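You operate a simulated robot arm through the tools that you are given. There is no shell and no other tool. Be economical: measure what you need, move in short steps, check, and stop when the job is done.

You run a simulated two-armed robot. Do the job below in one go: nothing can be reset, and whatever is moved stays where it is left.

JOB
On the left end of the table, fold the beige rag in half.
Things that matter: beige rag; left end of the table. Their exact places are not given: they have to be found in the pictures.

The check looks at the end state, three seconds after you hand in, the way a careful person would. Anything else that was tipped, shoved, dropped, spilled or broken makes it a failure. Flat cloth is picked up by pressing the open fingertips on it (5 to 10 N) and closing them slowly along it; thin cloth reads only 2 to 8 mm in the jaws.

ROBOT AND FRAMES
Two 7-joint arms with two-finger grippers on one trunk, on a base that drives. Base frame: it is fixed to the floor where the robot stands at the start and does not move with it; the origin is under the middle of the robot, x ahead of it, y to its left, z up; the surface under the hand at the start is at about z = 0.88. Units: m, degrees, N and s.
The left shoulder is at the start at [0.024, 0.217, 1.155], the right one opposite. With the tool pointing down near the work surface each hand reaches from about 0.2 to 0.76 m from the robot's upright axis, wherever it stands, measured 20 degrees to its own side. Places, roughly: beige rag [0.5, 0.1, 0.9]; left end of the table [0.8, 0, 0.9]. Payload 2.2 kg a hand.
The TCP of each hand is the grasp point between the finger pads, 0.019 m short of the fingertips. In the tool frame z runs along the fingers and y along their closing line. Largest opening 0.116 m; the body of the gripper starts 0.07 m behind the TCP.
Orientation is that of the tool frame in the base frame, as [roll, pitch, yaw] about the fixed x, y, z axes, in that order (R = Rz(yaw) Ry(pitch) Rx(roll)). With the fingers straight down and closing along the base's y, the tool's x points along the base's -x, its y along +y and its z along -z.

CONTROLS
- The arms move only by the tool send_rows. It takes "left_deltas", "right_deltas" or both (then of equal length, played together; a hand with none holds still); each is a list that holds one entry, the list of rows, each a list of 7 numbers: the finger opening in m, from 0 to 0.116, then the shift along the base's x, y, z in units of 50 mm (1.0 is 50 mm), then the turn, a rotation vector about the base's x, y, z in units of 6 degrees (1.0 is 6 degrees). In form: [[[grip, x, y, z, wx, wy, wz], ...]]. A call has 1 to 8 rows; each row shifts and turns the commanded pose from where the row before left it. A call with a number of a shift or a turn outside -1 to 1 is refused whole. Rows are played at 5 a second. More than 0.05 m and 8.6 degrees between two rows, or a gripper value outside its range, and nothing of the call is played. Where a pose cannot be reached the arm comes as near as it can. A force on the tool above 40 N (or 10 N above the force at the start of the call, whichever is more), or a blocked arm, ends the call early, and 0.2 s more pass. Each finger halts on what it meets, pressing with about 31 N; the grip force reading is that of the motor and also rises with nothing between the fingers. The clock runs only during rows and for 0.2 s after the last one: add rows that do not move to give the fingers time. It gives the time, the measured TCP pose, the force on the tool (base axes), the opening and the grip force at its end, in the units of the frame above (readings bear some noise), with the torque about the TCP (base axes, N m) and any sound that the robot's microphone picked up, and new pictures: "views" is both (left out), scene, wrist or none (wrist: the cameras of the hands that moved).
- Cameras (640 x 400 px; columns grow to the right, rows downward): "scene" is now at [0.1344, 0.0149, 1.3309]; the picture's right is [0.15, -0.99, 0.00], its down [-0.52, -0.08, -0.85] and it looks along [0.84, 0.13, -0.52] (base axes); focal length 246 px, centre (320, 200). "left" rides on the left gripper at [0.069, 0.015, -0.097] in its tool frame; the picture's right is [-0.21, 0.98, 0.00], its down [-0.76, -0.17, -0.63] and it looks along [-0.62, -0.14, 0.77] (tool axes); focal length 251 px, centre (320, 200). "right" rides on the right gripper at [0.069, -0.015, -0.097] in its tool frame; the picture's right is [0.21, 0.98, 0.00], its down [-0.76, 0.17, -0.63] and it looks along [-0.62, 0.14, 0.77] (tool axes); focal length 251 px, centre (320, 200).
- lift_body(by): slides the trunk up (or, below 0, down) by that many m; the arms and the scene camera ride with it, the base frame stays. It gives what a move gives, with no picture.
- roll_base(legs): drives the robot by 1 to 6 legs, each [ahead, left, turn to the left] in m, m and degrees, along the robot's own axes; the way and the turn of a leg run together, so that a leg with both is an arc; at most 1.5 m and 180 degrees a leg. The arms and the cameras ride along, it lands a little off, and it stops where it bumps. It gives what a move gives, and a new picture of the scene camera.
- pan_tilt(pan, tilt): turns the head with the scene camera to pan (to the left, within 80 degrees either way) and tilt (down, from -29 to 69), counted from straight ahead of the robot. It gives what a move gives, and a new picture of the scene camera.
- point_at(camera, pixels): for up to 12 pixels [column, row] of the newest picture of that camera ("zoom" is the newest enlarged one), the place [x, y, z] in the base frame of the surface seen there, good to about 0.002 m. The clock stands still meanwhile.
- inspect(camera, box): a new picture of the part [left, top, right, bottom] of that camera's present view, enlarged. The clock stands still meanwhile.
- sign_off(): hands the job in; it is judged then, once.

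Go step by step. Measure first, check grasps and placings, and put right what went wrong. The budget is 80 turns and 260 pictures, counting those below and the enlarged ones. Unless the task says otherwise, let go and move clear before handing in, and close with one line.

The tools are called after "Emit:" by a JSON object that holds its "name" and its "arguments". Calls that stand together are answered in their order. send_rows: Moves the arms, as the interface text tells. Its arguments: {"type":"object","properties":{"left_deltas":{"type":"array","items":{"type":"array","items":{"type":"array","items":{"type":"number"}}}},"right_deltas":{"type":"array","items":{"type":"array","items":{"type":"array","items":{"type":"number"}}}},"views":{"type":"string","enum":["both","scene","wrist","none"]}},"required":[]} The other tools are called the same way: lift_body (by) slides the trunk up or down; roll_base (legs) drives the base; pan_tilt (pan, tilt) turns the head that bears the scene camera; point_at (camera, pixels) gives the place of the surface under pixels of a picture; inspect (camera, box) takes an enlarged picture of a part of a camera's view; sign_off () hands the job in.

At the start:

```text
time_s: 0.0
left_ee_pos: [0.4417, 0.3126, 1.1415]
left_tcp_rot: [-180.0, -0.1, 180.0]
left_ft_force: [-0.1, 0.7, -0.3]
left_wrist_torque: [-0.01, -0.01, 0.0]
left_opening: 0.1161
left_grasp_force: 0.1
right_ee_pos: [0.5429, -0.0587, 1.0632]
right_tcp_rot: [-179.9, -0.1, 180.0]
right_ft_force: [0.6, 0.2, -0.7]
right_wrist_torque: [0.01, 0.0, 0.02]
right_opening: 0.116
right_grasp_force: 0.0
trunk travel left (down, up): [-0.3, 0.19]
robot x, y, heading: [-0.0018, 0.0009, 0.0]
head pan, tilt: [8.8, 31.3]
```

scene: 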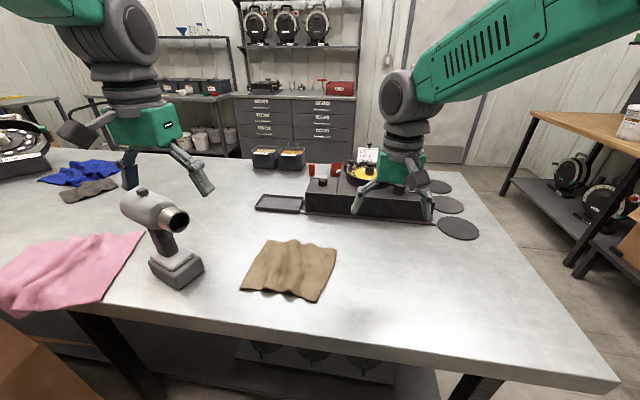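
right: 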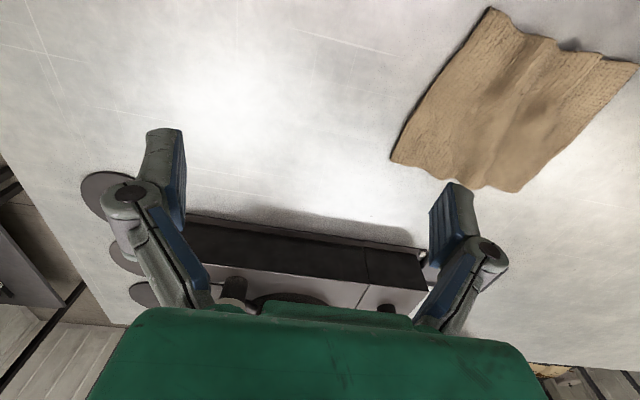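
left: 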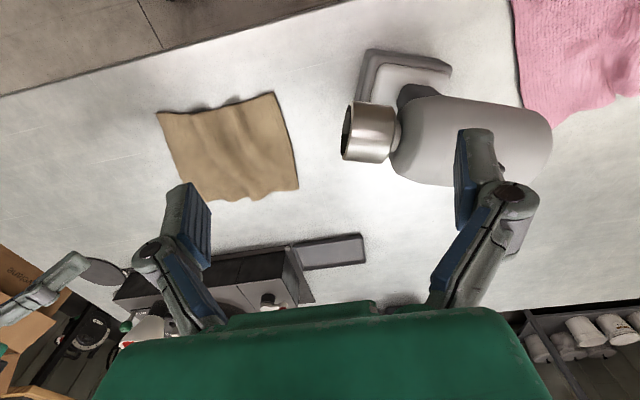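

The tan rag lies at about (290,270) in the scene picture, with other cloths further left: pink, blue and a grey-brown one. I'll measure it first, then look left to see how far the table runs.

Emit:
{"name": "point_at", "arguments": {"camera": "scene", "pixels": [[265, 242], [336, 249], [318, 301], [241, 289], [290, 270], [85, 190], [80, 172], [176, 270], [615, 383], [300, 205], [20, 150], [475, 160]]}}

Emit:
{"name": "inspect", "arguments": {"camera": "scene", "box": [200, 180, 400, 320]}}

Emit:
{"name": "inspect", "arguments": {"camera": "scene", "box": [0, 100, 200, 225]}}

Emit:
{"name": "pan_tilt", "arguments": {"pan": 50, "tilt": 31}}

```text
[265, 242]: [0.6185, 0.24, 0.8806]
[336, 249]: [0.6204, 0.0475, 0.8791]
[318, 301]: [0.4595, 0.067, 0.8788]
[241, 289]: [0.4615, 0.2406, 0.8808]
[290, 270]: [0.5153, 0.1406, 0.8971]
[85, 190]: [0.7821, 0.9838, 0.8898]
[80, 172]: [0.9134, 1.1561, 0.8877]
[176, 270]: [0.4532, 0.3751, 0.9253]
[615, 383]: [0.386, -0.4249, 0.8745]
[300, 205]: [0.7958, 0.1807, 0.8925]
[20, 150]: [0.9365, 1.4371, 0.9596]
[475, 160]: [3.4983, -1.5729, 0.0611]
```

```text
2.86 times, centred on (300, 250) of scene
```

zoom: 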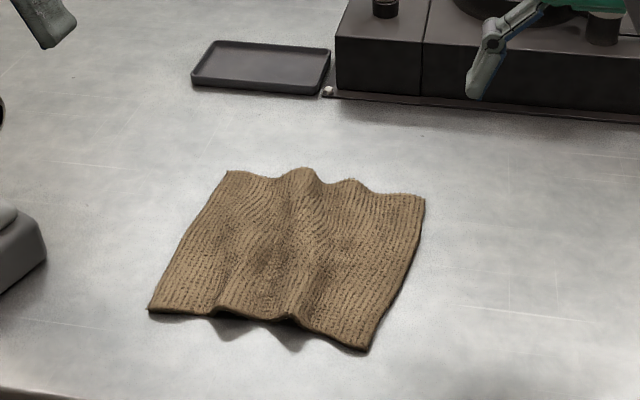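

```text
3.20 times, centred on (100, 162) of scene
```

zoom: 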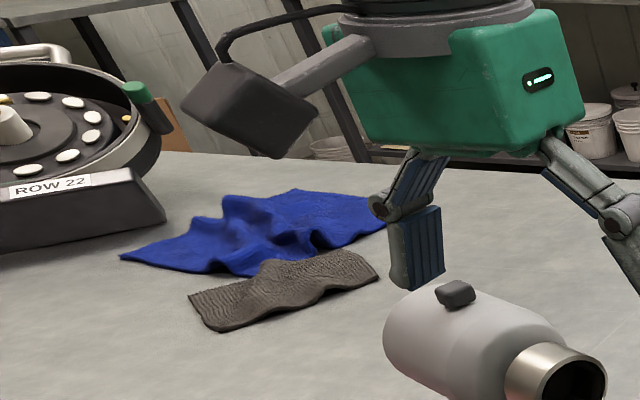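

```text
time_s: 1.1
left_ee_pos: [0.4398, 0.3122, 1.143]
left_tcp_rot: [-180.0, 0.1, -180.0]
left_ft_force: [-0.4, 0.5, 0.3]
left_wrist_torque: [0.01, 0.0, 0.04]
left_opening: 0.116
left_grasp_force: 0.0
right_ee_pos: [0.5406, -0.0594, 1.0647]
right_tcp_rot: [-179.9, 0.1, 180.0]
right_ft_force: [-0.2, 0.4, 0.1]
right_wrist_torque: [0.01, 0.01, 0.0]
right_opening: 0.1159
right_grasp_force: 0.1
trunk travel left (down, up): [-0.3, 0.19]
robot x, y, heading: [-0.0004, 0.0008, -0.0]
head pan, tilt: [50.0, 31.0]
```

scene: 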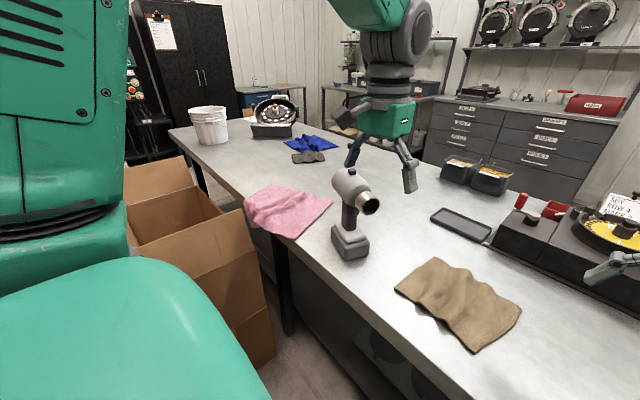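

The tan rag at (458,300) now is the only beige cloth and matches the stated place; it lies at x 0.46–0.62, y 0.05–0.24. The hint for the "left end" covers the part of the table it already lies on, so I'll fold it in place. The drill stands close by, so I'll measure that and the rag edges next.

Emit:
{"name": "point_at", "arguments": {"camera": "scene", "pixels": [[371, 206], [352, 182], [340, 180], [368, 245], [362, 196], [356, 257], [336, 228], [433, 258], [521, 307], [474, 352], [396, 290], [460, 300]]}}

Emit:
{"name": "pan_tilt", "arguments": {"pan": 15, "tilt": 50}}

```text
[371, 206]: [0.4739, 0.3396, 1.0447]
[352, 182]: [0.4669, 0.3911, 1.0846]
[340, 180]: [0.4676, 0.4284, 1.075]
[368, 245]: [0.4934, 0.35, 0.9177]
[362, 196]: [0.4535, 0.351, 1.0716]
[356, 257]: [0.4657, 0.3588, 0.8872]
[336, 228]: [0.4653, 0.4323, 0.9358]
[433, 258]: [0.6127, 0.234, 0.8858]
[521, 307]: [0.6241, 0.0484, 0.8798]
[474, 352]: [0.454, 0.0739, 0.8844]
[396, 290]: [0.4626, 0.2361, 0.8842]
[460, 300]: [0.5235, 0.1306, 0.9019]
```

```text
time_s: 2.1
left_ee_pos: [0.438, 0.3127, 1.1422]
left_tcp_rot: [180.0, 0.2, 180.0]
left_ft_force: [0.2, 0.1, 0.2]
left_wrist_torque: [0.01, 0.01, 0.02]
left_opening: 0.1162
left_grasp_force: 0.0
right_ee_pos: [0.5399, -0.0595, 1.0646]
right_tcp_rot: [-180.0, 0.1, -180.0]
right_ft_force: [0.1, 0.5, 0.2]
right_wrist_torque: [0.03, 0.01, 0.01]
right_opening: 0.1161
right_grasp_force: 0.0
trunk travel left (down, up): [-0.3, 0.19]
robot x, y, heading: [0.0042, 0.0021, 0.0]
head pan, tilt: [15.0, 50.0]
```

scene: 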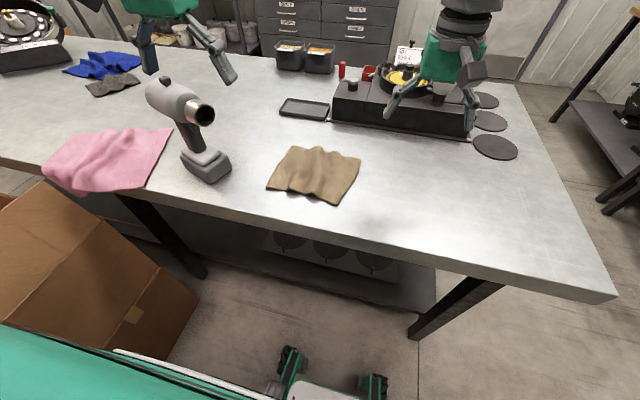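

The drill nozzle tip is at y≈0.34, z≈1.045, x≈0.47, so there is little room for two hands. I'll fold the right edge over to the left with the right arm alone. That edge runs along the ripples, so it should stay fairly straight. First I'll raise the left hand out of the way and bring the right hand above the right edge.

Emit:
{"name": "send_rows", "arguments": {"left_deltas": [[[0.116, 0, 0, 1, 0, 0, 0], [0.116, 0, 0, 1, 0, 0, 0], [0.116, 0, 0.7, 0.3, 0, 0, 0], [0.116, 0, 0.7, 0, 0, 0, 0], [0.116, 0, 0.7, 0, 0, 0, 0], [0.116, 0, 0, 0, 0, 0, 0]]], "right_deltas": [[[0.09, 0, 0.3, 0, 0, 0, 0], [0.07, 0, 0.5, -0.3, 0, 0, 0], [0.045, 0, 0.7, -0.5, 0, 0, 0], [0.045, 0, 0.7, -0.6, 0, 0, 0], [0.045, 0, 0.65, -0.6, 0, 0, 0], [0.045, 0, 0, 0, 0, 0, 0]]]}}

```text
time_s: 3.5
left_ee_pos: [0.4361, 0.4149, 1.261]
left_tcp_rot: [179.9, 0.2, 180.0]
left_ft_force: [0.4, 0.1, 0.3]
left_wrist_torque: [0.01, -0.02, 0.0]
left_opening: 0.1162
left_grasp_force: 0.1
right_ee_pos: [0.5434, 0.0798, 0.9654]
right_tcp_rot: [179.8, 0.0, 179.3]
right_ft_force: [-0.6, 0.4, 0.7]
right_wrist_torque: [0.02, -0.04, 0.02]
right_opening: 0.0446
right_grasp_force: 0.0
trunk travel left (down, up): [-0.3, 0.19]
robot x, y, heading: [-0.0008, -0.0018, -0.0]
head pan, tilt: [15.0, 50.0]
```

scene: 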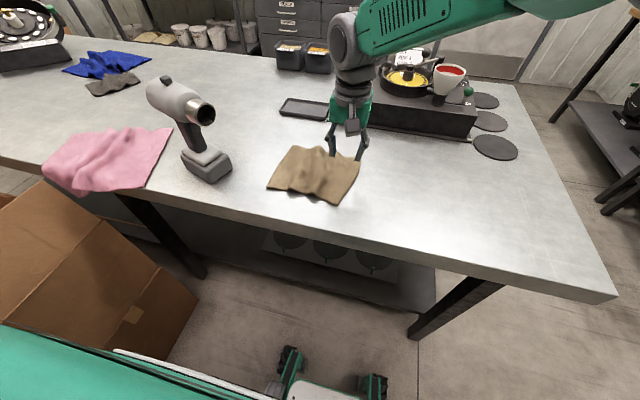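
right: 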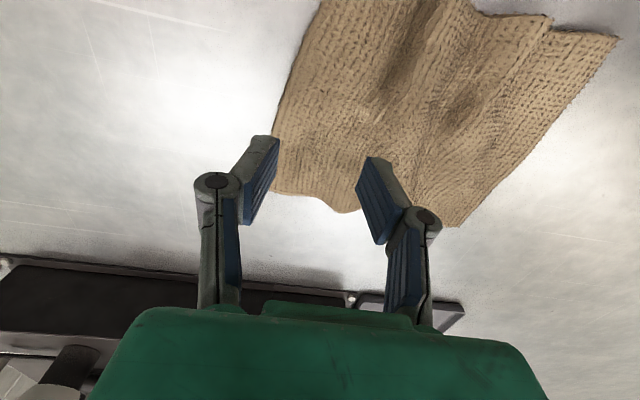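
left: 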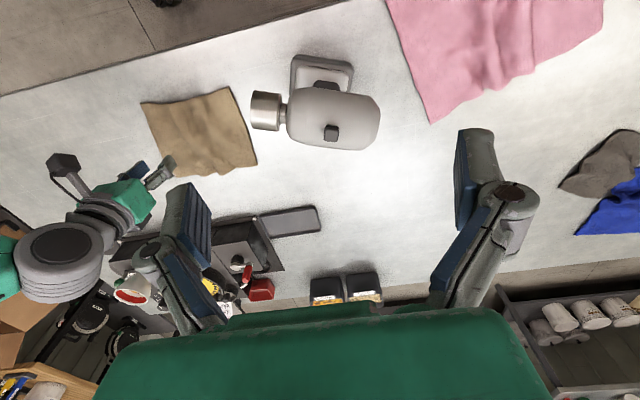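

At the height of the cloth, the spot under the TCP is near (320,115) in the right picture, and the rag edge there is about (285,115), so the edge is at y≈0.054. I'll shift 8 mm inward and go down in small steps until the tips press.

Emit:
{"name": "send_rows", "arguments": {"right_deltas": [[[0.045, 0, 0.16, -0.4, 0, 0, 0], [0.045, 0, 0, -0.4, 0, 0, 0], [0.045, 0, 0, -0.3, 0, 0, 0], [0.045, 0, 0, -0.08, 0, 0, 0], [0.045, 0, 0, 0, 0, 0, 0]]], "views": "wrist"}}

```text
time_s: 4.7
left_ee_pos: [0.4381, 0.4151, 1.2589]
left_tcp_rot: [179.9, 0.1, -179.9]
left_ft_force: [0.0, -0.2, 0.1]
left_wrist_torque: [-0.02, 0.04, 0.0]
left_opening: 0.1159
left_grasp_force: 0.2
right_ee_pos: [0.5406, 0.0909, 0.9035]
right_tcp_rot: [-180.0, 0.1, -180.0]
right_ft_force: [-0.9, -0.2, 1.3]
right_wrist_torque: [-0.01, 0.0, 0.02]
right_opening: 0.0452
right_grasp_force: 0.2
trunk travel left (down, up): [-0.3, 0.19]
robot x, y, heading: [-0.0006, -0.0013, -0.4]
head pan, tilt: [15.0, 50.0]
```

right: 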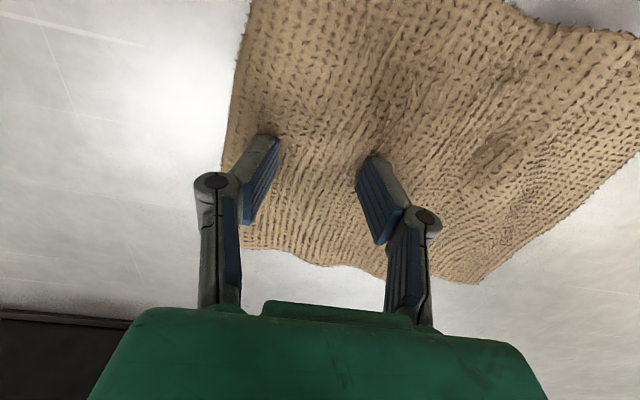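

Light contact (1.3 N), with both tips on the cloth just inside the right edge. I'll press a few millimetres more, to 5–10 N.

Emit:
{"name": "send_rows", "arguments": {"right_deltas": [[[0.045, 0, 0, -0.06, 0, 0, 0], [0.045, 0, 0, -0.04, 0, 0, 0], [0.045, 0, 0, 0, 0, 0, 0]]], "views": "none"}}

```text
time_s: 5.5
left_ee_pos: [0.4394, 0.4154, 1.2583]
left_tcp_rot: [-179.9, 0.1, 180.0]
left_ft_force: [0.7, 0.0, 0.1]
left_wrist_torque: [0.02, -0.01, 0.02]
left_opening: 0.1163
left_grasp_force: 0.0
right_ee_pos: [0.5398, 0.0902, 0.9006]
right_tcp_rot: [-179.9, 0.1, 180.0]
right_ft_force: [0.5, -0.7, 9.8]
right_wrist_torque: [-0.01, 0.03, 0.0]
right_opening: 0.047
right_grasp_force: 0.0
trunk travel left (down, up): [-0.3, 0.19]
robot x, y, heading: [-0.0002, 0.0013, -0.0]
head pan, tilt: [15.0, 50.0]
```

Pressing at 9.8 N. I'll close slowly.

Emit:
{"name": "send_rows", "arguments": {"right_deltas": [[[0.038, 0, 0, 0, 0, 0, 0], [0.031, 0, 0, 0, 0, 0, 0], [0.024, 0, 0, 0, 0, 0, 0], [0.017, 0, 0, 0, 0, 0, 0], [0.01, 0, 0, 0, 0, 0, 0], [0.004, 0, 0, 0, 0, 0, 0], [0, 0, 0, 0, 0, 0, 0], [0, 0, 0, 0, 0, 0, 0]]], "views": "both"}}

```text
time_s: 7.3
left_ee_pos: [0.4376, 0.4167, 1.2591]
left_tcp_rot: [180.0, 0.2, -179.9]
left_ft_force: [0.5, -0.5, 0.5]
left_wrist_torque: [-0.03, -0.01, 0.0]
left_opening: 0.1159
left_grasp_force: 0.0
right_ee_pos: [0.5394, 0.0917, 0.9006]
right_tcp_rot: [-180.0, 0.2, 179.9]
right_ft_force: [1.7, 1.3, 24.4]
right_wrist_torque: [-0.04, 0.01, 0.03]
right_opening: 0.0057
right_grasp_force: 31.2
trunk travel left (down, up): [-0.3, 0.19]
robot x, y, heading: [-0.0014, 0.0019, -0.1]
head pan, tilt: [15.0, 50.0]
```

scene: 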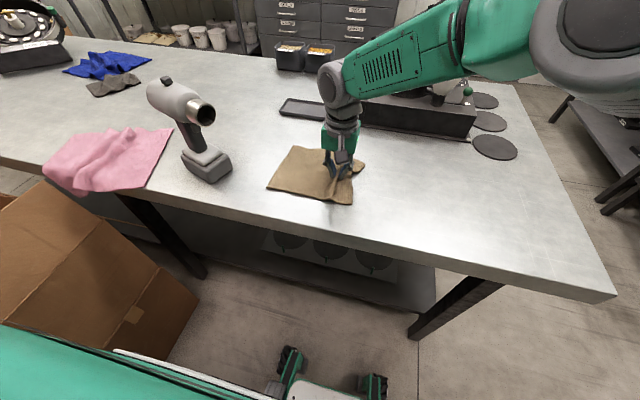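
right: 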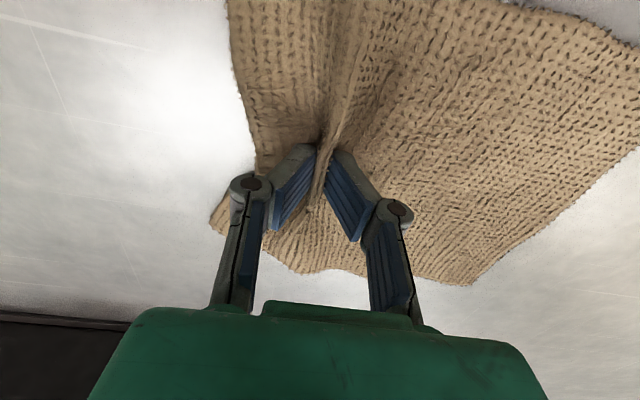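

The hold is good (5.7 mm), but the pinch is about 30 mm inside the edge, which would leave a flap tucked under. I'll let go, lift a little, and regrip right at the edge.

Emit:
{"name": "send_rows", "arguments": {"right_deltas": [[[0.015, 0, 0, 0, 0, 0, 0], [0.03, 0, 0, 0.1, 0, 0, 0], [0.04, 0, 0, 0.5, 0, 0, 0], [0.04, 0, -0.3, 0.6, 0, 0, 0], [0.04, 0, -0.3, 0, 0, 0, 0], [0.04, 0, 0, 0, 0, 0, 0]]], "views": "both"}}

Emit:
{"name": "inspect", "arguments": {"camera": "scene", "box": [240, 120, 400, 220]}}

```text
time_s: 8.7
left_ee_pos: [0.4379, 0.4168, 1.2589]
left_tcp_rot: [-179.9, 0.1, 180.0]
left_ft_force: [-0.4, 1.3, -0.3]
left_wrist_torque: [0.0, 0.0, -0.01]
left_opening: 0.1161
left_grasp_force: 0.1
right_ee_pos: [0.5391, 0.0588, 0.963]
right_tcp_rot: [180.0, 0.1, 180.0]
right_ft_force: [0.8, 0.6, -0.2]
right_wrist_torque: [0.03, 0.01, 0.04]
right_opening: 0.0402
right_grasp_force: 0.1
trunk travel left (down, up): [-0.3, 0.19]
robot x, y, heading: [0.0011, -0.0002, 0.1]
head pan, tilt: [15.0, 50.0]
```

scene: 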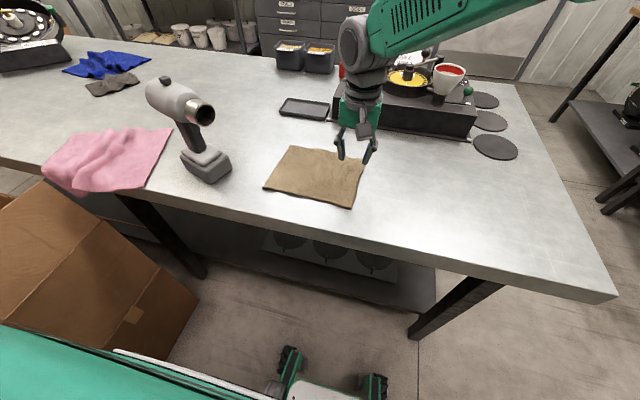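
right: 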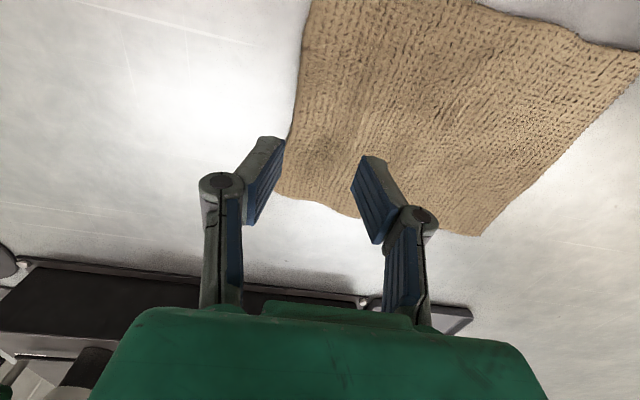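

```text
4.00 times, centred on (320, 170) of scene
```

zoom: 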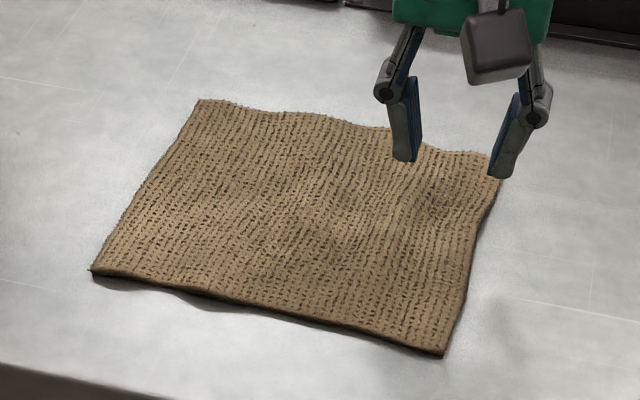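

The rag has now relaxed almost flat, which helps. I'll measure its outline again.

Emit:
{"name": "point_at", "arguments": {"camera": "zoom", "pixels": [[200, 103], [494, 195], [440, 350], [95, 268], [465, 275], [485, 215], [145, 185], [320, 200]]}}

Emit:
{"name": "point_at", "arguments": {"camera": "right", "pixels": [[300, 60], [296, 100], [308, 20], [278, 190]]}}

```text
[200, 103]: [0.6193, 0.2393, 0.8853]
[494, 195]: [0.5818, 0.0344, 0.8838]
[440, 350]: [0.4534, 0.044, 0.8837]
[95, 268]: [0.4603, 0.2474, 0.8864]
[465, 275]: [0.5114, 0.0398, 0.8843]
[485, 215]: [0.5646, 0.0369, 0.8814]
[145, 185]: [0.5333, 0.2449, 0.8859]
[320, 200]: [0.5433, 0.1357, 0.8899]
```

```text
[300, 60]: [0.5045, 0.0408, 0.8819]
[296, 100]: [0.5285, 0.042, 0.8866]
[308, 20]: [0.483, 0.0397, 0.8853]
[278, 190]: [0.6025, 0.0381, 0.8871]
```

The rag now spans x 0.455–0.62 and y 0.038–0.245, so the fold line is y≈0.142. I'll straddle the right edge with the outer finger just off the cloth and tilted slightly lower.

Emit:
{"name": "send_rows", "arguments": {"right_deltas": [[[0.028, 0, -0.37, -0.2, 1, 0, 0], [0.028, 0, 0, -0.5, 0, 0, 0], [0.028, 0, 0, -0.4, 0, 0, 0], [0.028, 0, 0, -0.06, 0, 0, 0], [0.028, 0, 0, 0, 0, 0, 0]]], "views": "wrist"}}

```text
time_s: 9.9
left_ee_pos: [0.4382, 0.4156, 1.2592]
left_tcp_rot: [180.0, 0.1, 180.0]
left_ft_force: [-0.1, -0.9, 0.3]
left_wrist_torque: [-0.03, -0.02, 0.03]
left_opening: 0.1158
left_grasp_force: 0.1
right_ee_pos: [0.5414, 0.0408, 0.9018]
right_tcp_rot: [174.0, 0.1, 180.0]
right_ft_force: [0.0, -0.4, -0.2]
right_wrist_torque: [0.05, 0.02, -0.04]
right_opening: 0.0279
right_grasp_force: 0.4
trunk travel left (down, up): [-0.3, 0.19]
robot x, y, heading: [-0.001, -0.0029, 0.3]
head pan, tilt: [15.0, 50.0]
```

right: 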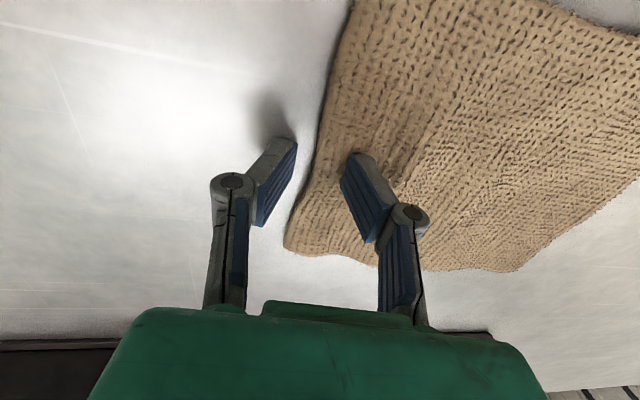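

The outer finger is off the cloth and the inner one is over it, with no contact yet. I'll lower gently.

Emit:
{"name": "send_rows", "arguments": {"right_deltas": [[[0.028, 0, 0, -0.05, 0, 0, 0], [0.028, 0, 0, -0.04, 0, 0, 0], [0.028, 0, 0, 0, 0, 0, 0]]], "views": "none"}}

```text
time_s: 10.7
left_ee_pos: [0.4375, 0.4152, 1.2588]
left_tcp_rot: [180.0, 0.2, -179.9]
left_ft_force: [-0.2, -0.2, -0.1]
left_wrist_torque: [0.0, -0.02, 0.0]
left_opening: 0.1162
left_grasp_force: 0.0
right_ee_pos: [0.5413, 0.0392, 0.8985]
right_tcp_rot: [174.0, 0.3, 179.9]
right_ft_force: [0.2, -6.3, 19.8]
right_wrist_torque: [-0.21, 0.1, 0.09]
right_opening: 0.038
right_grasp_force: 3.7
trunk travel left (down, up): [-0.3, 0.19]
robot x, y, heading: [-0.0022, -0.0033, 0.1]
head pan, tilt: [15.0, 50.0]
```

20 N is too hard and it spread the fingers. I'll ease off 2 mm and close slowly.

Emit:
{"name": "send_rows", "arguments": {"right_deltas": [[[0.028, 0, 0, 0.04, 0, 0, 0], [0.026, 0, 0, 0, 0, 0, 0], [0.02, 0, 0, 0, 0, 0, 0], [0.014, 0, 0, 0, 0, 0, 0], [0.008, 0, 0, 0, 0, 0, 0], [0.003, 0, 0, 0, 0, 0, 0], [0, 0, 0, 0, 0, 0, 0], [0, 0, 0, 0, 0, 0, 0]]], "views": "both"}}

```text
time_s: 12.5
left_ee_pos: [0.4369, 0.4175, 1.2586]
left_tcp_rot: [179.9, 0.3, 180.0]
left_ft_force: [-0.6, 0.0, -0.3]
left_wrist_torque: [0.01, -0.04, 0.02]
left_opening: 0.1159
left_grasp_force: 0.1
right_ee_pos: [0.5399, 0.0425, 0.901]
right_tcp_rot: [174.0, 0.1, 180.0]
right_ft_force: [-0.1, 1.6, 16.2]
right_wrist_torque: [0.16, 0.03, 0.03]
right_opening: 0.0059
right_grasp_force: 30.9
trunk travel left (down, up): [-0.3, 0.19]
robot x, y, heading: [0.0015, -0.0025, -0.1]
head pan, tilt: [15.0, 50.0]
```

scene: 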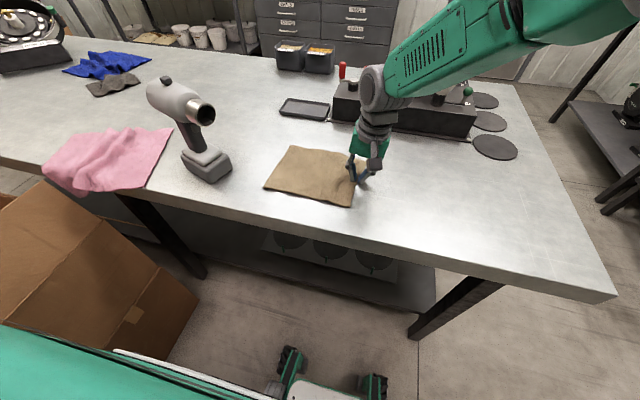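
right: 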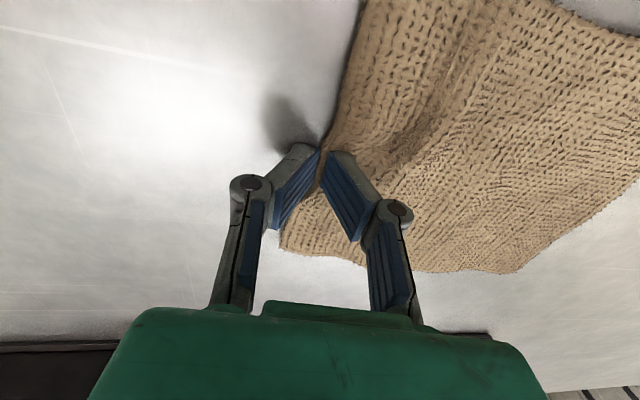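

The edge itself is now pinched in a single layer (5.9 mm). I'll carry it along an arc over the fold line at y≈0.142.

Emit:
{"name": "send_rows", "arguments": {"right_deltas": [[[0, 0, 0.06, 0.58, 0, 0, 0], [0, 0, 0.26, 0.46, -0.3, 0, 0], [0, 0, 0.4, 0.38, -0.3, 0, 0], [0, 0, 0.5, 0.24, -0.4, 0, 0], [0, 0, 0.54, 0.1, -0.4, 0, 0], [0, 0, 0.5, -0.04, -0.4, 0, 0], [0, 0, 0, 0, 0, 0, 0]]], "views": "both"}}

Emit:
{"name": "inspect", "arguments": {"camera": "scene", "box": [200, 100, 400, 225]}}

```text
time_s: 14.1
left_ee_pos: [0.4381, 0.4145, 1.2594]
left_tcp_rot: [-180.0, 0.2, -179.9]
left_ft_force: [-0.8, 0.2, 0.4]
left_wrist_torque: [0.02, 0.0, -0.03]
left_opening: 0.1163
left_grasp_force: 0.1
right_ee_pos: [0.5467, 0.1341, 0.9866]
right_tcp_rot: [-175.5, 0.1, -179.8]
right_ft_force: [-0.3, 0.7, 0.1]
right_wrist_torque: [0.04, 0.03, -0.02]
right_opening: 0.003
right_grasp_force: 31.0
right hand out of reach, approached as far as the arm can: row 6
trunk travel left (down, up): [-0.3, 0.19]
robot x, y, heading: [0.0027, -0.0009, 0.2]
head pan, tilt: [15.0, 50.0]
```

scene: 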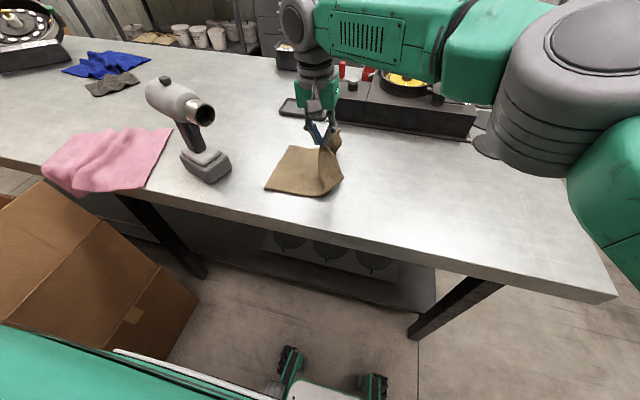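
right: 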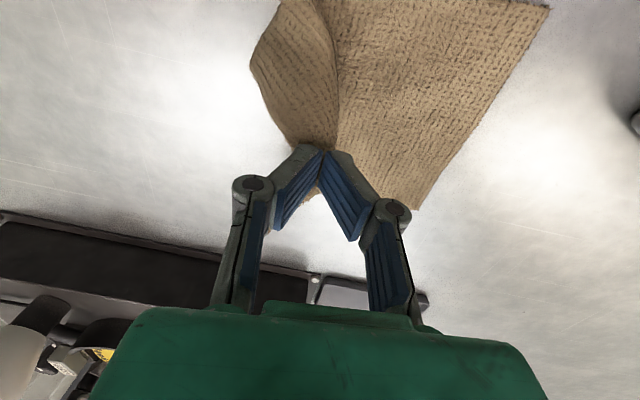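

```text
3.20 times, centred on (300, 162) of scene
```

zoom: 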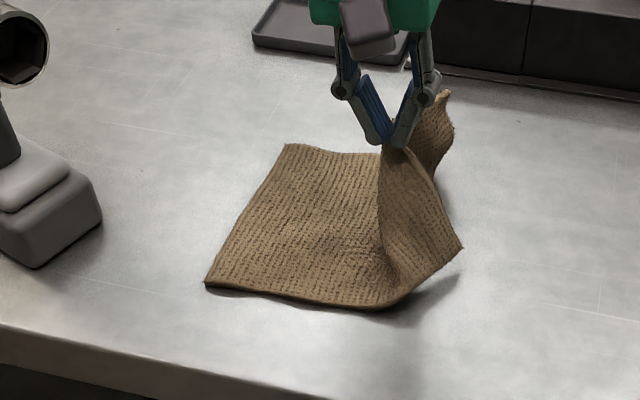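

The left half has stayed put, but row 6 went past the right arm's reach on the left side. A small turn of the base to the left will carry the hand the rest of the way. I'll lower a little first, then turn 9°.

Emit:
{"name": "send_rows", "arguments": {"right_deltas": [[[0, 0, -0.3, -0.3, 0, 0, 0], [0, 0, 0, -0.2, 0, 0, 0]]], "views": "none"}}

Emit:
{"name": "roll_base", "arguments": {"legs": [[0, 0, 9]]}}

Emit:
{"name": "inspect", "arguments": {"camera": "scene", "box": [240, 100, 440, 225]}}

```text
time_s: 14.7
left_ee_pos: [0.4381, 0.4179, 1.2586]
left_tcp_rot: [-179.9, 0.2, 180.0]
left_ft_force: [-0.3, 1.1, -0.5]
left_wrist_torque: [-0.02, -0.03, -0.03]
left_opening: 0.1161
left_grasp_force: 0.1
right_ee_pos: [0.5477, 0.1232, 0.9586]
right_tcp_rot: [-175.3, 0.3, -180.0]
right_ft_force: [0.3, 0.5, -0.4]
right_wrist_torque: [0.03, -0.01, -0.03]
right_opening: 0.0031
right_grasp_force: 30.8
trunk travel left (down, up): [-0.3, 0.19]
robot x, y, heading: [-0.002, -0.002, -0.2]
head pan, tilt: [15.0, 50.0]
```

```text
time_s: 15.7
left_ee_pos: [0.369, 0.4737, 1.2606]
left_tcp_rot: [179.7, 0.1, -171.0]
left_ft_force: [0.5, -0.4, 0.2]
left_wrist_torque: [0.03, 0.01, 0.01]
left_opening: 0.116
left_grasp_force: 0.1
right_ee_pos: [0.524, 0.2005, 0.9608]
right_tcp_rot: [-175.4, 0.1, -171.0]
right_ft_force: [0.5, -0.8, -0.1]
right_wrist_torque: [0.03, 0.01, -0.04]
right_opening: 0.003
right_grasp_force: 31.4
trunk travel left (down, up): [-0.3, 0.19]
robot x, y, heading: [-0.0013, 0.0029, 9.4]
head pan, tilt: [15.0, 50.0]
```

scene: 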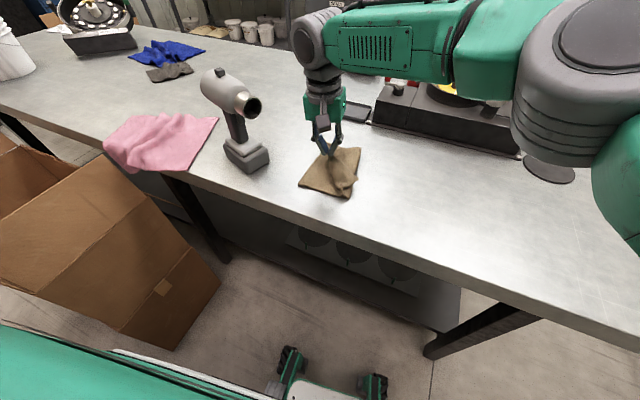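

```text
3.20 times, centred on (340, 162) of scene
```

zoom: 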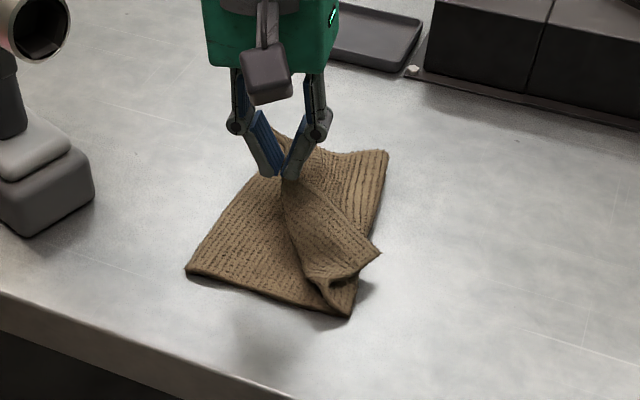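

The fold is coming over well; the near and far corners trail a bit. I'll finish the motion: left 36 mm, slightly forward, undo the yaw and lower.

Emit:
{"name": "send_rows", "arguments": {"right_deltas": [[[0, 0.1, 0.3, -0.1, 0, 0, -0.5], [0, 0.1, 0.3, -0.2, 0, 0, -0.5], [0, 0.08, 0.2, -0.3, 0, 0, -0.5], [0, 0, 0.05, -0.35, 0, 0, 0], [0, 0, 0, 0, 0, 0, 0]]], "views": "both"}}

Emit:
{"name": "inspect", "arguments": {"camera": "scene", "box": [240, 100, 440, 225]}}

```text
time_s: 16.9
left_ee_pos: [0.3637, 0.4778, 1.2617]
left_tcp_rot: [180.0, 0.4, -170.9]
left_ft_force: [-0.9, 0.0, 0.4]
left_wrist_torque: [-0.04, -0.01, 0.0]
left_opening: 0.1157
left_grasp_force: 0.0
right_ee_pos: [0.5384, 0.2105, 0.9216]
right_tcp_rot: [-175.3, 0.3, 180.0]
right_ft_force: [-0.6, -0.2, 0.1]
right_wrist_torque: [0.06, 0.01, 0.0]
right_opening: 0.0028
right_grasp_force: 30.9
right hand out of reach, approached as far as the arm can: row 1, 2, 3
trunk travel left (down, up): [-0.3, 0.19]
robot x, y, heading: [-0.0005, -0.0026, 9.2]
head pan, tilt: [15.0, 50.0]
```

scene: 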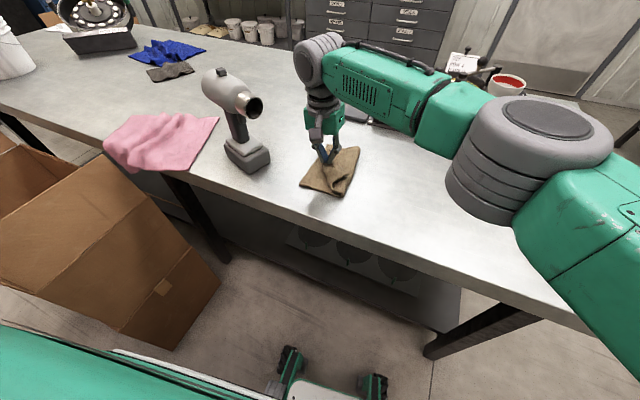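
right: 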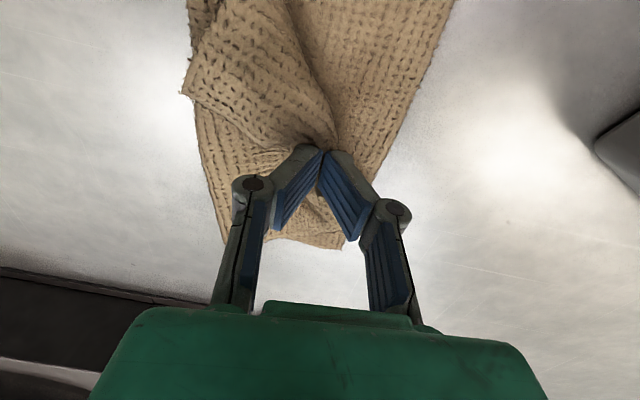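

```text
3.20 times, centred on (340, 162) of scene
```

zoom: 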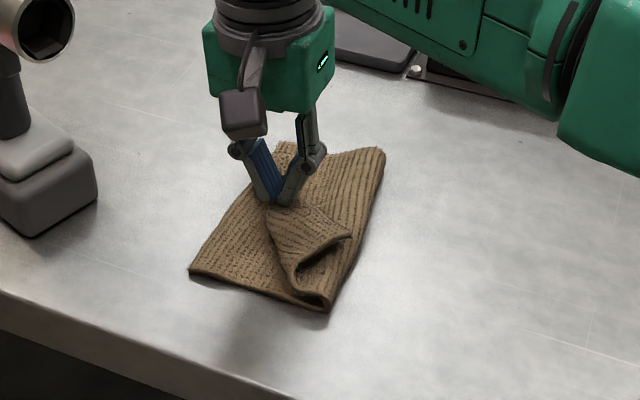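

The hand stopped at y 0.21, at its reach limit with that yaw. I'll turn the base another 4° left.

Emit:
{"name": "roll_base", "arguments": {"legs": [[0, 0, 4]]}}

Emit:
{"name": "inspect", "arguments": {"camera": "scene", "box": [260, 100, 420, 200]}}

```text
time_s: 17.8
left_ee_pos: [0.3296, 0.4997, 1.2617]
left_tcp_rot: [179.7, 0.3, -166.8]
left_ft_force: [0.1, -0.6, -0.7]
left_wrist_torque: [0.0, 0.01, -0.01]
left_opening: 0.116
left_grasp_force: 0.0
right_ee_pos: [0.5221, 0.2484, 0.9227]
right_tcp_rot: [-175.4, 0.3, -175.8]
right_ft_force: [0.1, -0.4, 0.3]
right_wrist_torque: [0.0, 0.02, 0.01]
right_opening: 0.0027
right_grasp_force: 31.2
trunk travel left (down, up): [-0.3, 0.19]
robot x, y, heading: [-0.0008, -0.0028, 13.3]
head pan, tilt: [15.0, 50.0]
```

scene: 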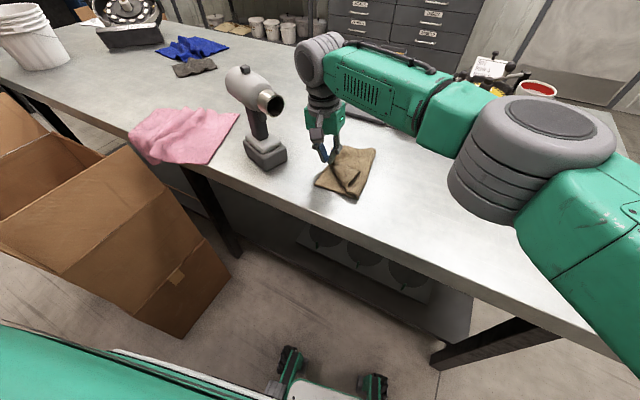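

```text
4.00 times, centred on (340, 150) of scene
```

zoom: 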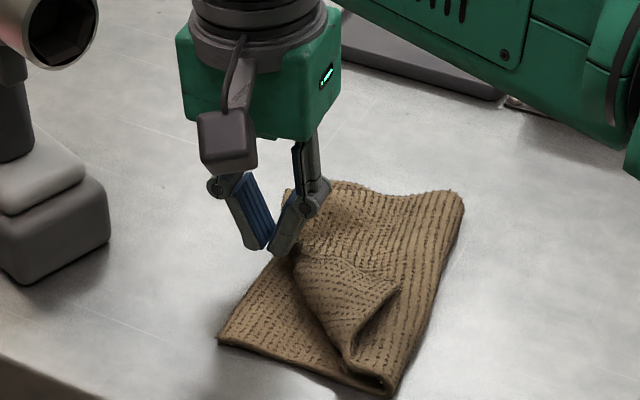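

The pinched edge is now over the left edge (y 0.248). I'll shift 18 mm forward, lower to the cloth, and check the reach.

Emit:
{"name": "send_rows", "arguments": {"right_deltas": [[[0, 0.18, -0.05, 0, 0, 0, 0], [0, 0.18, 0, -0.1, 0, 0, 0], [0, 0, 0, -0.15, 0, 0, 0], [0, 0, 0, -0.1, 0, 0, 0], [0, 0, 0, 0, 0, 0, 0]]], "views": "both"}}

Emit:
{"name": "inspect", "arguments": {"camera": "scene", "box": [260, 100, 420, 200]}}

```text
time_s: 19.0
left_ee_pos: [0.3258, 0.4977, 1.2638]
left_tcp_rot: [179.7, 0.5, -166.7]
left_ft_force: [-0.7, -0.7, 0.2]
left_wrist_torque: [0.0, 0.01, 0.01]
left_opening: 0.1161
left_grasp_force: 0.0
right_ee_pos: [0.5428, 0.2374, 0.9066]
right_tcp_rot: [-175.6, 0.6, -175.8]
right_ft_force: [0.6, 0.4, 8.0]
right_wrist_torque: [-0.02, -0.08, 0.01]
right_opening: 0.0028
right_grasp_force: 31.1
right hand out of reach, approached as far as the arm can: row 2
trunk travel left (down, up): [-0.3, 0.19]
robot x, y, heading: [0.0006, -0.0008, 13.0]
head pan, tilt: [15.0, 50.0]
```

scene: 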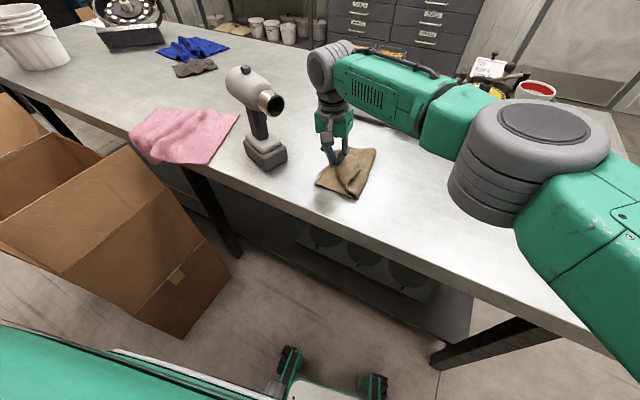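
right: 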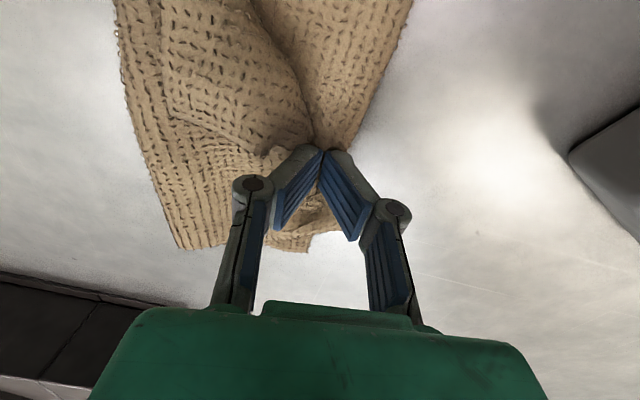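

```text
4.00 times, centred on (340, 150) of scene
```

zoom: 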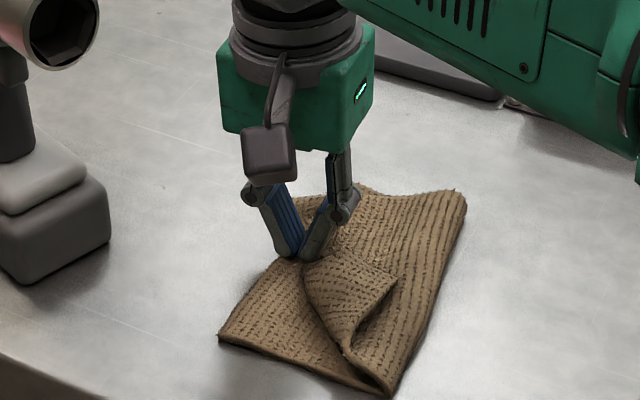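

The edge is down on the cloth with 8 N at (0.543, 0.237). I'll release gently and rise to see how it lies.

Emit:
{"name": "send_rows", "arguments": {"right_deltas": [[[0.006, 0, 0, 0.05, 0, 0, 0], [0.014, 0, 0, 0.05, 0, 0, 0], [0.022, 0, 0, 0.2, 0, 0, 0], [0.03, 0, 0, 0.5, 0, 0, 0], [0.03, -0.2, -0.3, 0.8, 0, 0, 0], [0.03, 0, -0.9, 0.6, 0, 0, 0], [0.03, 0, -0.9, 0, 0, 0, 0], [0.03, 0, 0, 0, 0, 0, 0]]], "views": "both"}}

Emit:
{"name": "inspect", "arguments": {"camera": "scene", "box": [260, 100, 420, 200]}}

```text
refused: row 6 steps farther than a row can; nothing moved
```

```text
4.00 times, centred on (340, 150) of scene
```

zoom: 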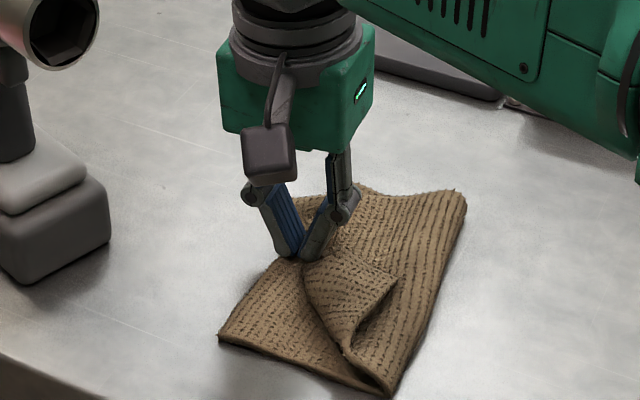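

Row 6 was too long, so nothing moved. I'll resend with shorter steps.

Emit:
{"name": "send_rows", "arguments": {"right_deltas": [[[0.006, 0, 0, 0.05, 0, 0, 0], [0.014, 0, 0, 0.05, 0, 0, 0], [0.022, 0, 0, 0.2, 0, 0, 0], [0.03, 0, 0, 0.5, 0, 0, 0], [0.03, 0, -0.3, 0.8, 0, 0, 0], [0.03, 0, -0.8, 0.3, 0, 0, 0], [0.03, 0, -0.9, 0, 0, 0, 0], [0.03, 0, 0, 0, 0, 0, 0]]], "views": "both"}}

Emit:
{"name": "inspect", "arguments": {"camera": "scene", "box": [260, 100, 420, 200]}}

```text
time_s: 20.8
left_ee_pos: [0.3284, 0.4989, 1.2626]
left_tcp_rot: [179.8, 0.4, -166.9]
left_ft_force: [-0.1, 0.2, 0.2]
left_wrist_torque: [0.0, 0.01, 0.01]
left_opening: 0.116
left_grasp_force: 0.0
right_ee_pos: [0.5416, 0.1334, 0.999]
right_tcp_rot: [-175.5, 0.4, -176.0]
right_ft_force: [-0.2, 0.5, 0.1]
right_wrist_torque: [0.0, 0.02, 0.04]
right_opening: 0.0301
right_grasp_force: 0.1
trunk travel left (down, up): [-0.3, 0.19]
robot x, y, heading: [-0.0005, -0.0003, 13.3]
head pan, tilt: [15.0, 50.0]
```

scene: 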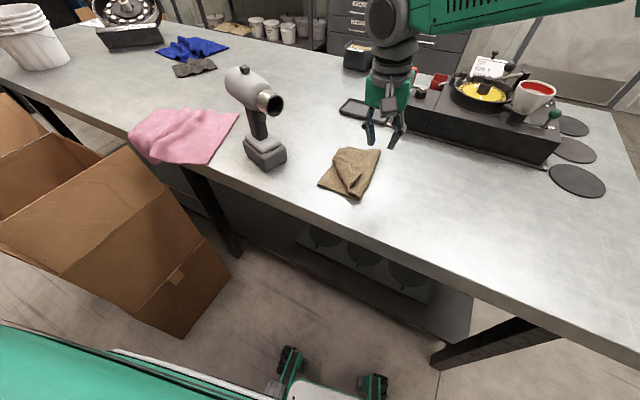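
right: 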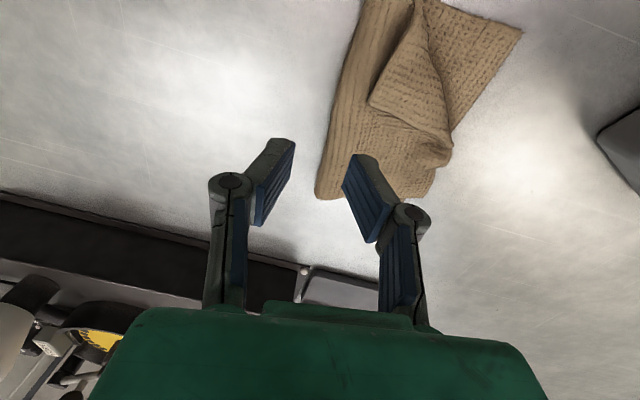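

```text
4.00 times, centred on (340, 150) of scene
```

zoom: 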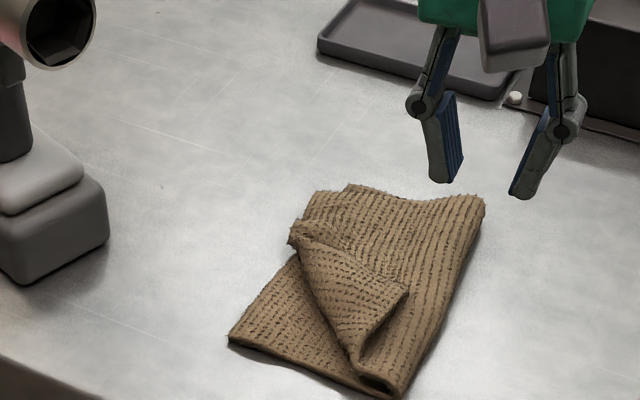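

The far half is folded neatly. The near-right corner (zoom (408,290)) is turned back and needs bringing over to the near-left corner (230,343). I'll measure the points.

Emit:
{"name": "point_at", "arguments": {"camera": "zoom", "pixels": [[404, 291], [390, 292], [370, 300], [340, 275], [300, 230], [320, 295], [352, 355], [392, 388], [232, 342], [480, 203], [318, 195], [430, 310]]}}

Emit:
{"name": "inspect", "arguments": {"camera": "right", "box": [300, 0, 540, 150]}}

```text
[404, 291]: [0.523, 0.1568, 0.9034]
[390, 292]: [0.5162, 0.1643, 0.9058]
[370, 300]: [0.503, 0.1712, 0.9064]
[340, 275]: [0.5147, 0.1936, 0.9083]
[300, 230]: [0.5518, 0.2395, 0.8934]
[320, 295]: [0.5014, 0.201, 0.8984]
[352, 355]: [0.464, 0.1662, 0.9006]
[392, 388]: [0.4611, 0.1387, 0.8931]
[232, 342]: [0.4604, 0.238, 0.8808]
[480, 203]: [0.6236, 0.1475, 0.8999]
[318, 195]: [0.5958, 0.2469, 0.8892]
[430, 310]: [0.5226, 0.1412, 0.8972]
```

```text
2.67 times, centred on (420, 75) of right
```

zoom: 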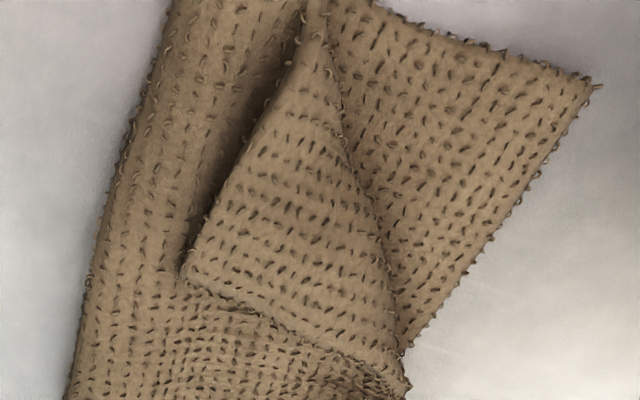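

The corner lip at (0.523, 0.157, 0.903) stands clear of the layer below (about 0.893). I'll straddle it along y and pinch it lightly, without pressing into the lower layers.

Emit:
{"name": "send_rows", "arguments": {"right_deltas": [[[0.03, -0.3, 0.29, -0.3, 0.4, 0, 0], [0.03, -0.3, 0.3, -0.4, 0.4, 0, 0], [0.03, 0, 0, -0.5, 0, 0, 0], [0.03, 0, 0, -0.35, 0, 0, 0], [0.03, 0, 0, 0, 0, 0, 0]]], "views": "wrist"}}

Emit:
{"name": "inspect", "arguments": {"camera": "scene", "box": [300, 120, 400, 200]}}

```text
time_s: 22.0
left_ee_pos: [0.3258, 0.4969, 1.2644]
left_tcp_rot: [179.7, 0.4, -166.8]
left_ft_force: [0.6, -0.5, 1.1]
left_wrist_torque: [-0.01, -0.02, -0.01]
left_opening: 0.1161
left_grasp_force: 0.1
right_ee_pos: [0.5139, 0.1643, 0.924]
right_tcp_rot: [179.5, 0.9, -175.9]
right_ft_force: [0.1, -0.3, 0.3]
right_wrist_torque: [0.02, -0.03, 0.02]
right_opening: 0.0301
right_grasp_force: 0.0
trunk travel left (down, up): [-0.3, 0.19]
robot x, y, heading: [0.0002, 0.0002, 12.9]
head pan, tilt: [15.0, 50.0]
```

right: 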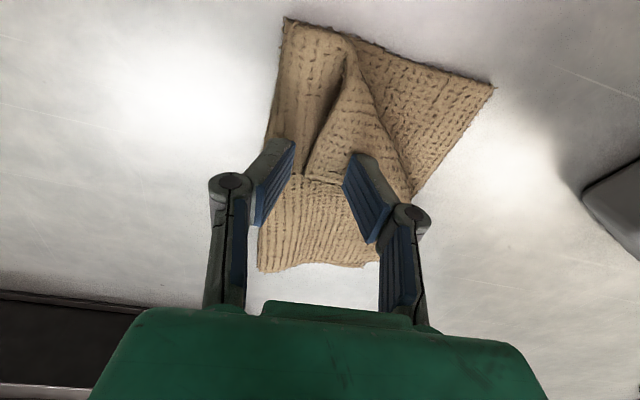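

```text
5.00 times, centred on (350, 160) of scene
```

zoom: 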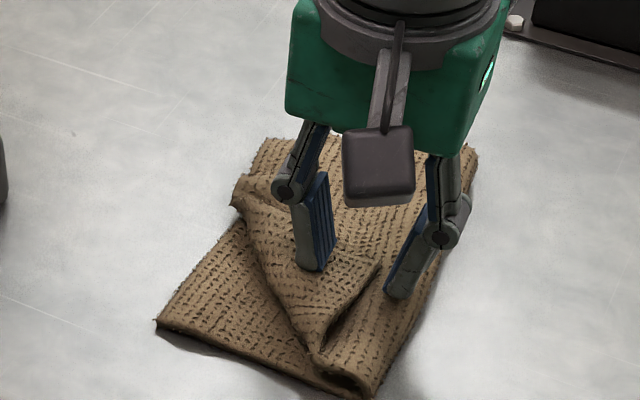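

The lip (zoom (380,262)) sits between the fingers. I'll lower 9 mm and close slowly.

Emit:
{"name": "send_rows", "arguments": {"right_deltas": [[[0.03, 0, 0, -0.1, 0, 0, 0], [0.03, 0, 0, -0.09, 0, 0, 0], [0.024, 0, 0, 0, 0, 0, 0], [0.016, 0, 0, 0, 0, 0, 0], [0.008, 0, 0, 0, 0, 0, 0], [0.002, 0, 0, 0, 0, 0, 0], [0, 0, 0, 0, 0, 0, 0], [0, 0, 0, 0, 0, 0, 0]]], "views": "wrist"}}

Emit:
{"name": "inspect", "arguments": {"camera": "scene", "box": [300, 120, 400, 200]}}

```text
time_s: 23.8
left_ee_pos: [0.3272, 0.4963, 1.2639]
left_tcp_rot: [179.7, 0.5, -166.8]
left_ft_force: [0.5, 0.2, -0.3]
left_wrist_torque: [-0.01, 0.0, 0.05]
left_opening: 0.1159
left_grasp_force: 0.0
right_ee_pos: [0.5142, 0.1655, 0.9142]
right_tcp_rot: [179.7, 0.8, -175.9]
right_ft_force: [-0.1, -0.1, 0.0]
right_wrist_torque: [0.01, -0.04, -0.02]
right_opening: 0.0
right_grasp_force: 28.5
trunk travel left (down, up): [-0.3, 0.19]
robot x, y, heading: [0.0012, 0.0007, 13.2]
head pan, tilt: [15.0, 50.0]
```

right: 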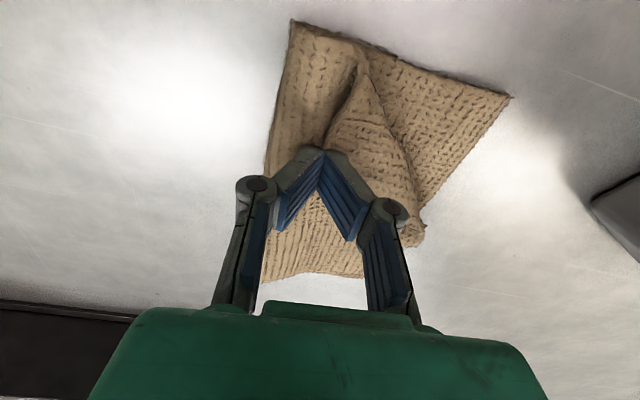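

```text
5.00 times, centred on (350, 160) of scene
```

zoom: 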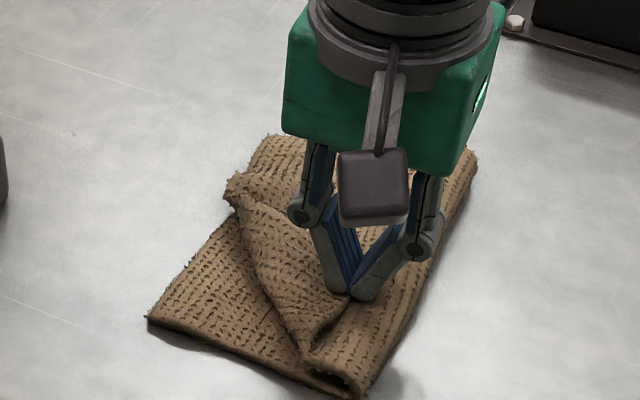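

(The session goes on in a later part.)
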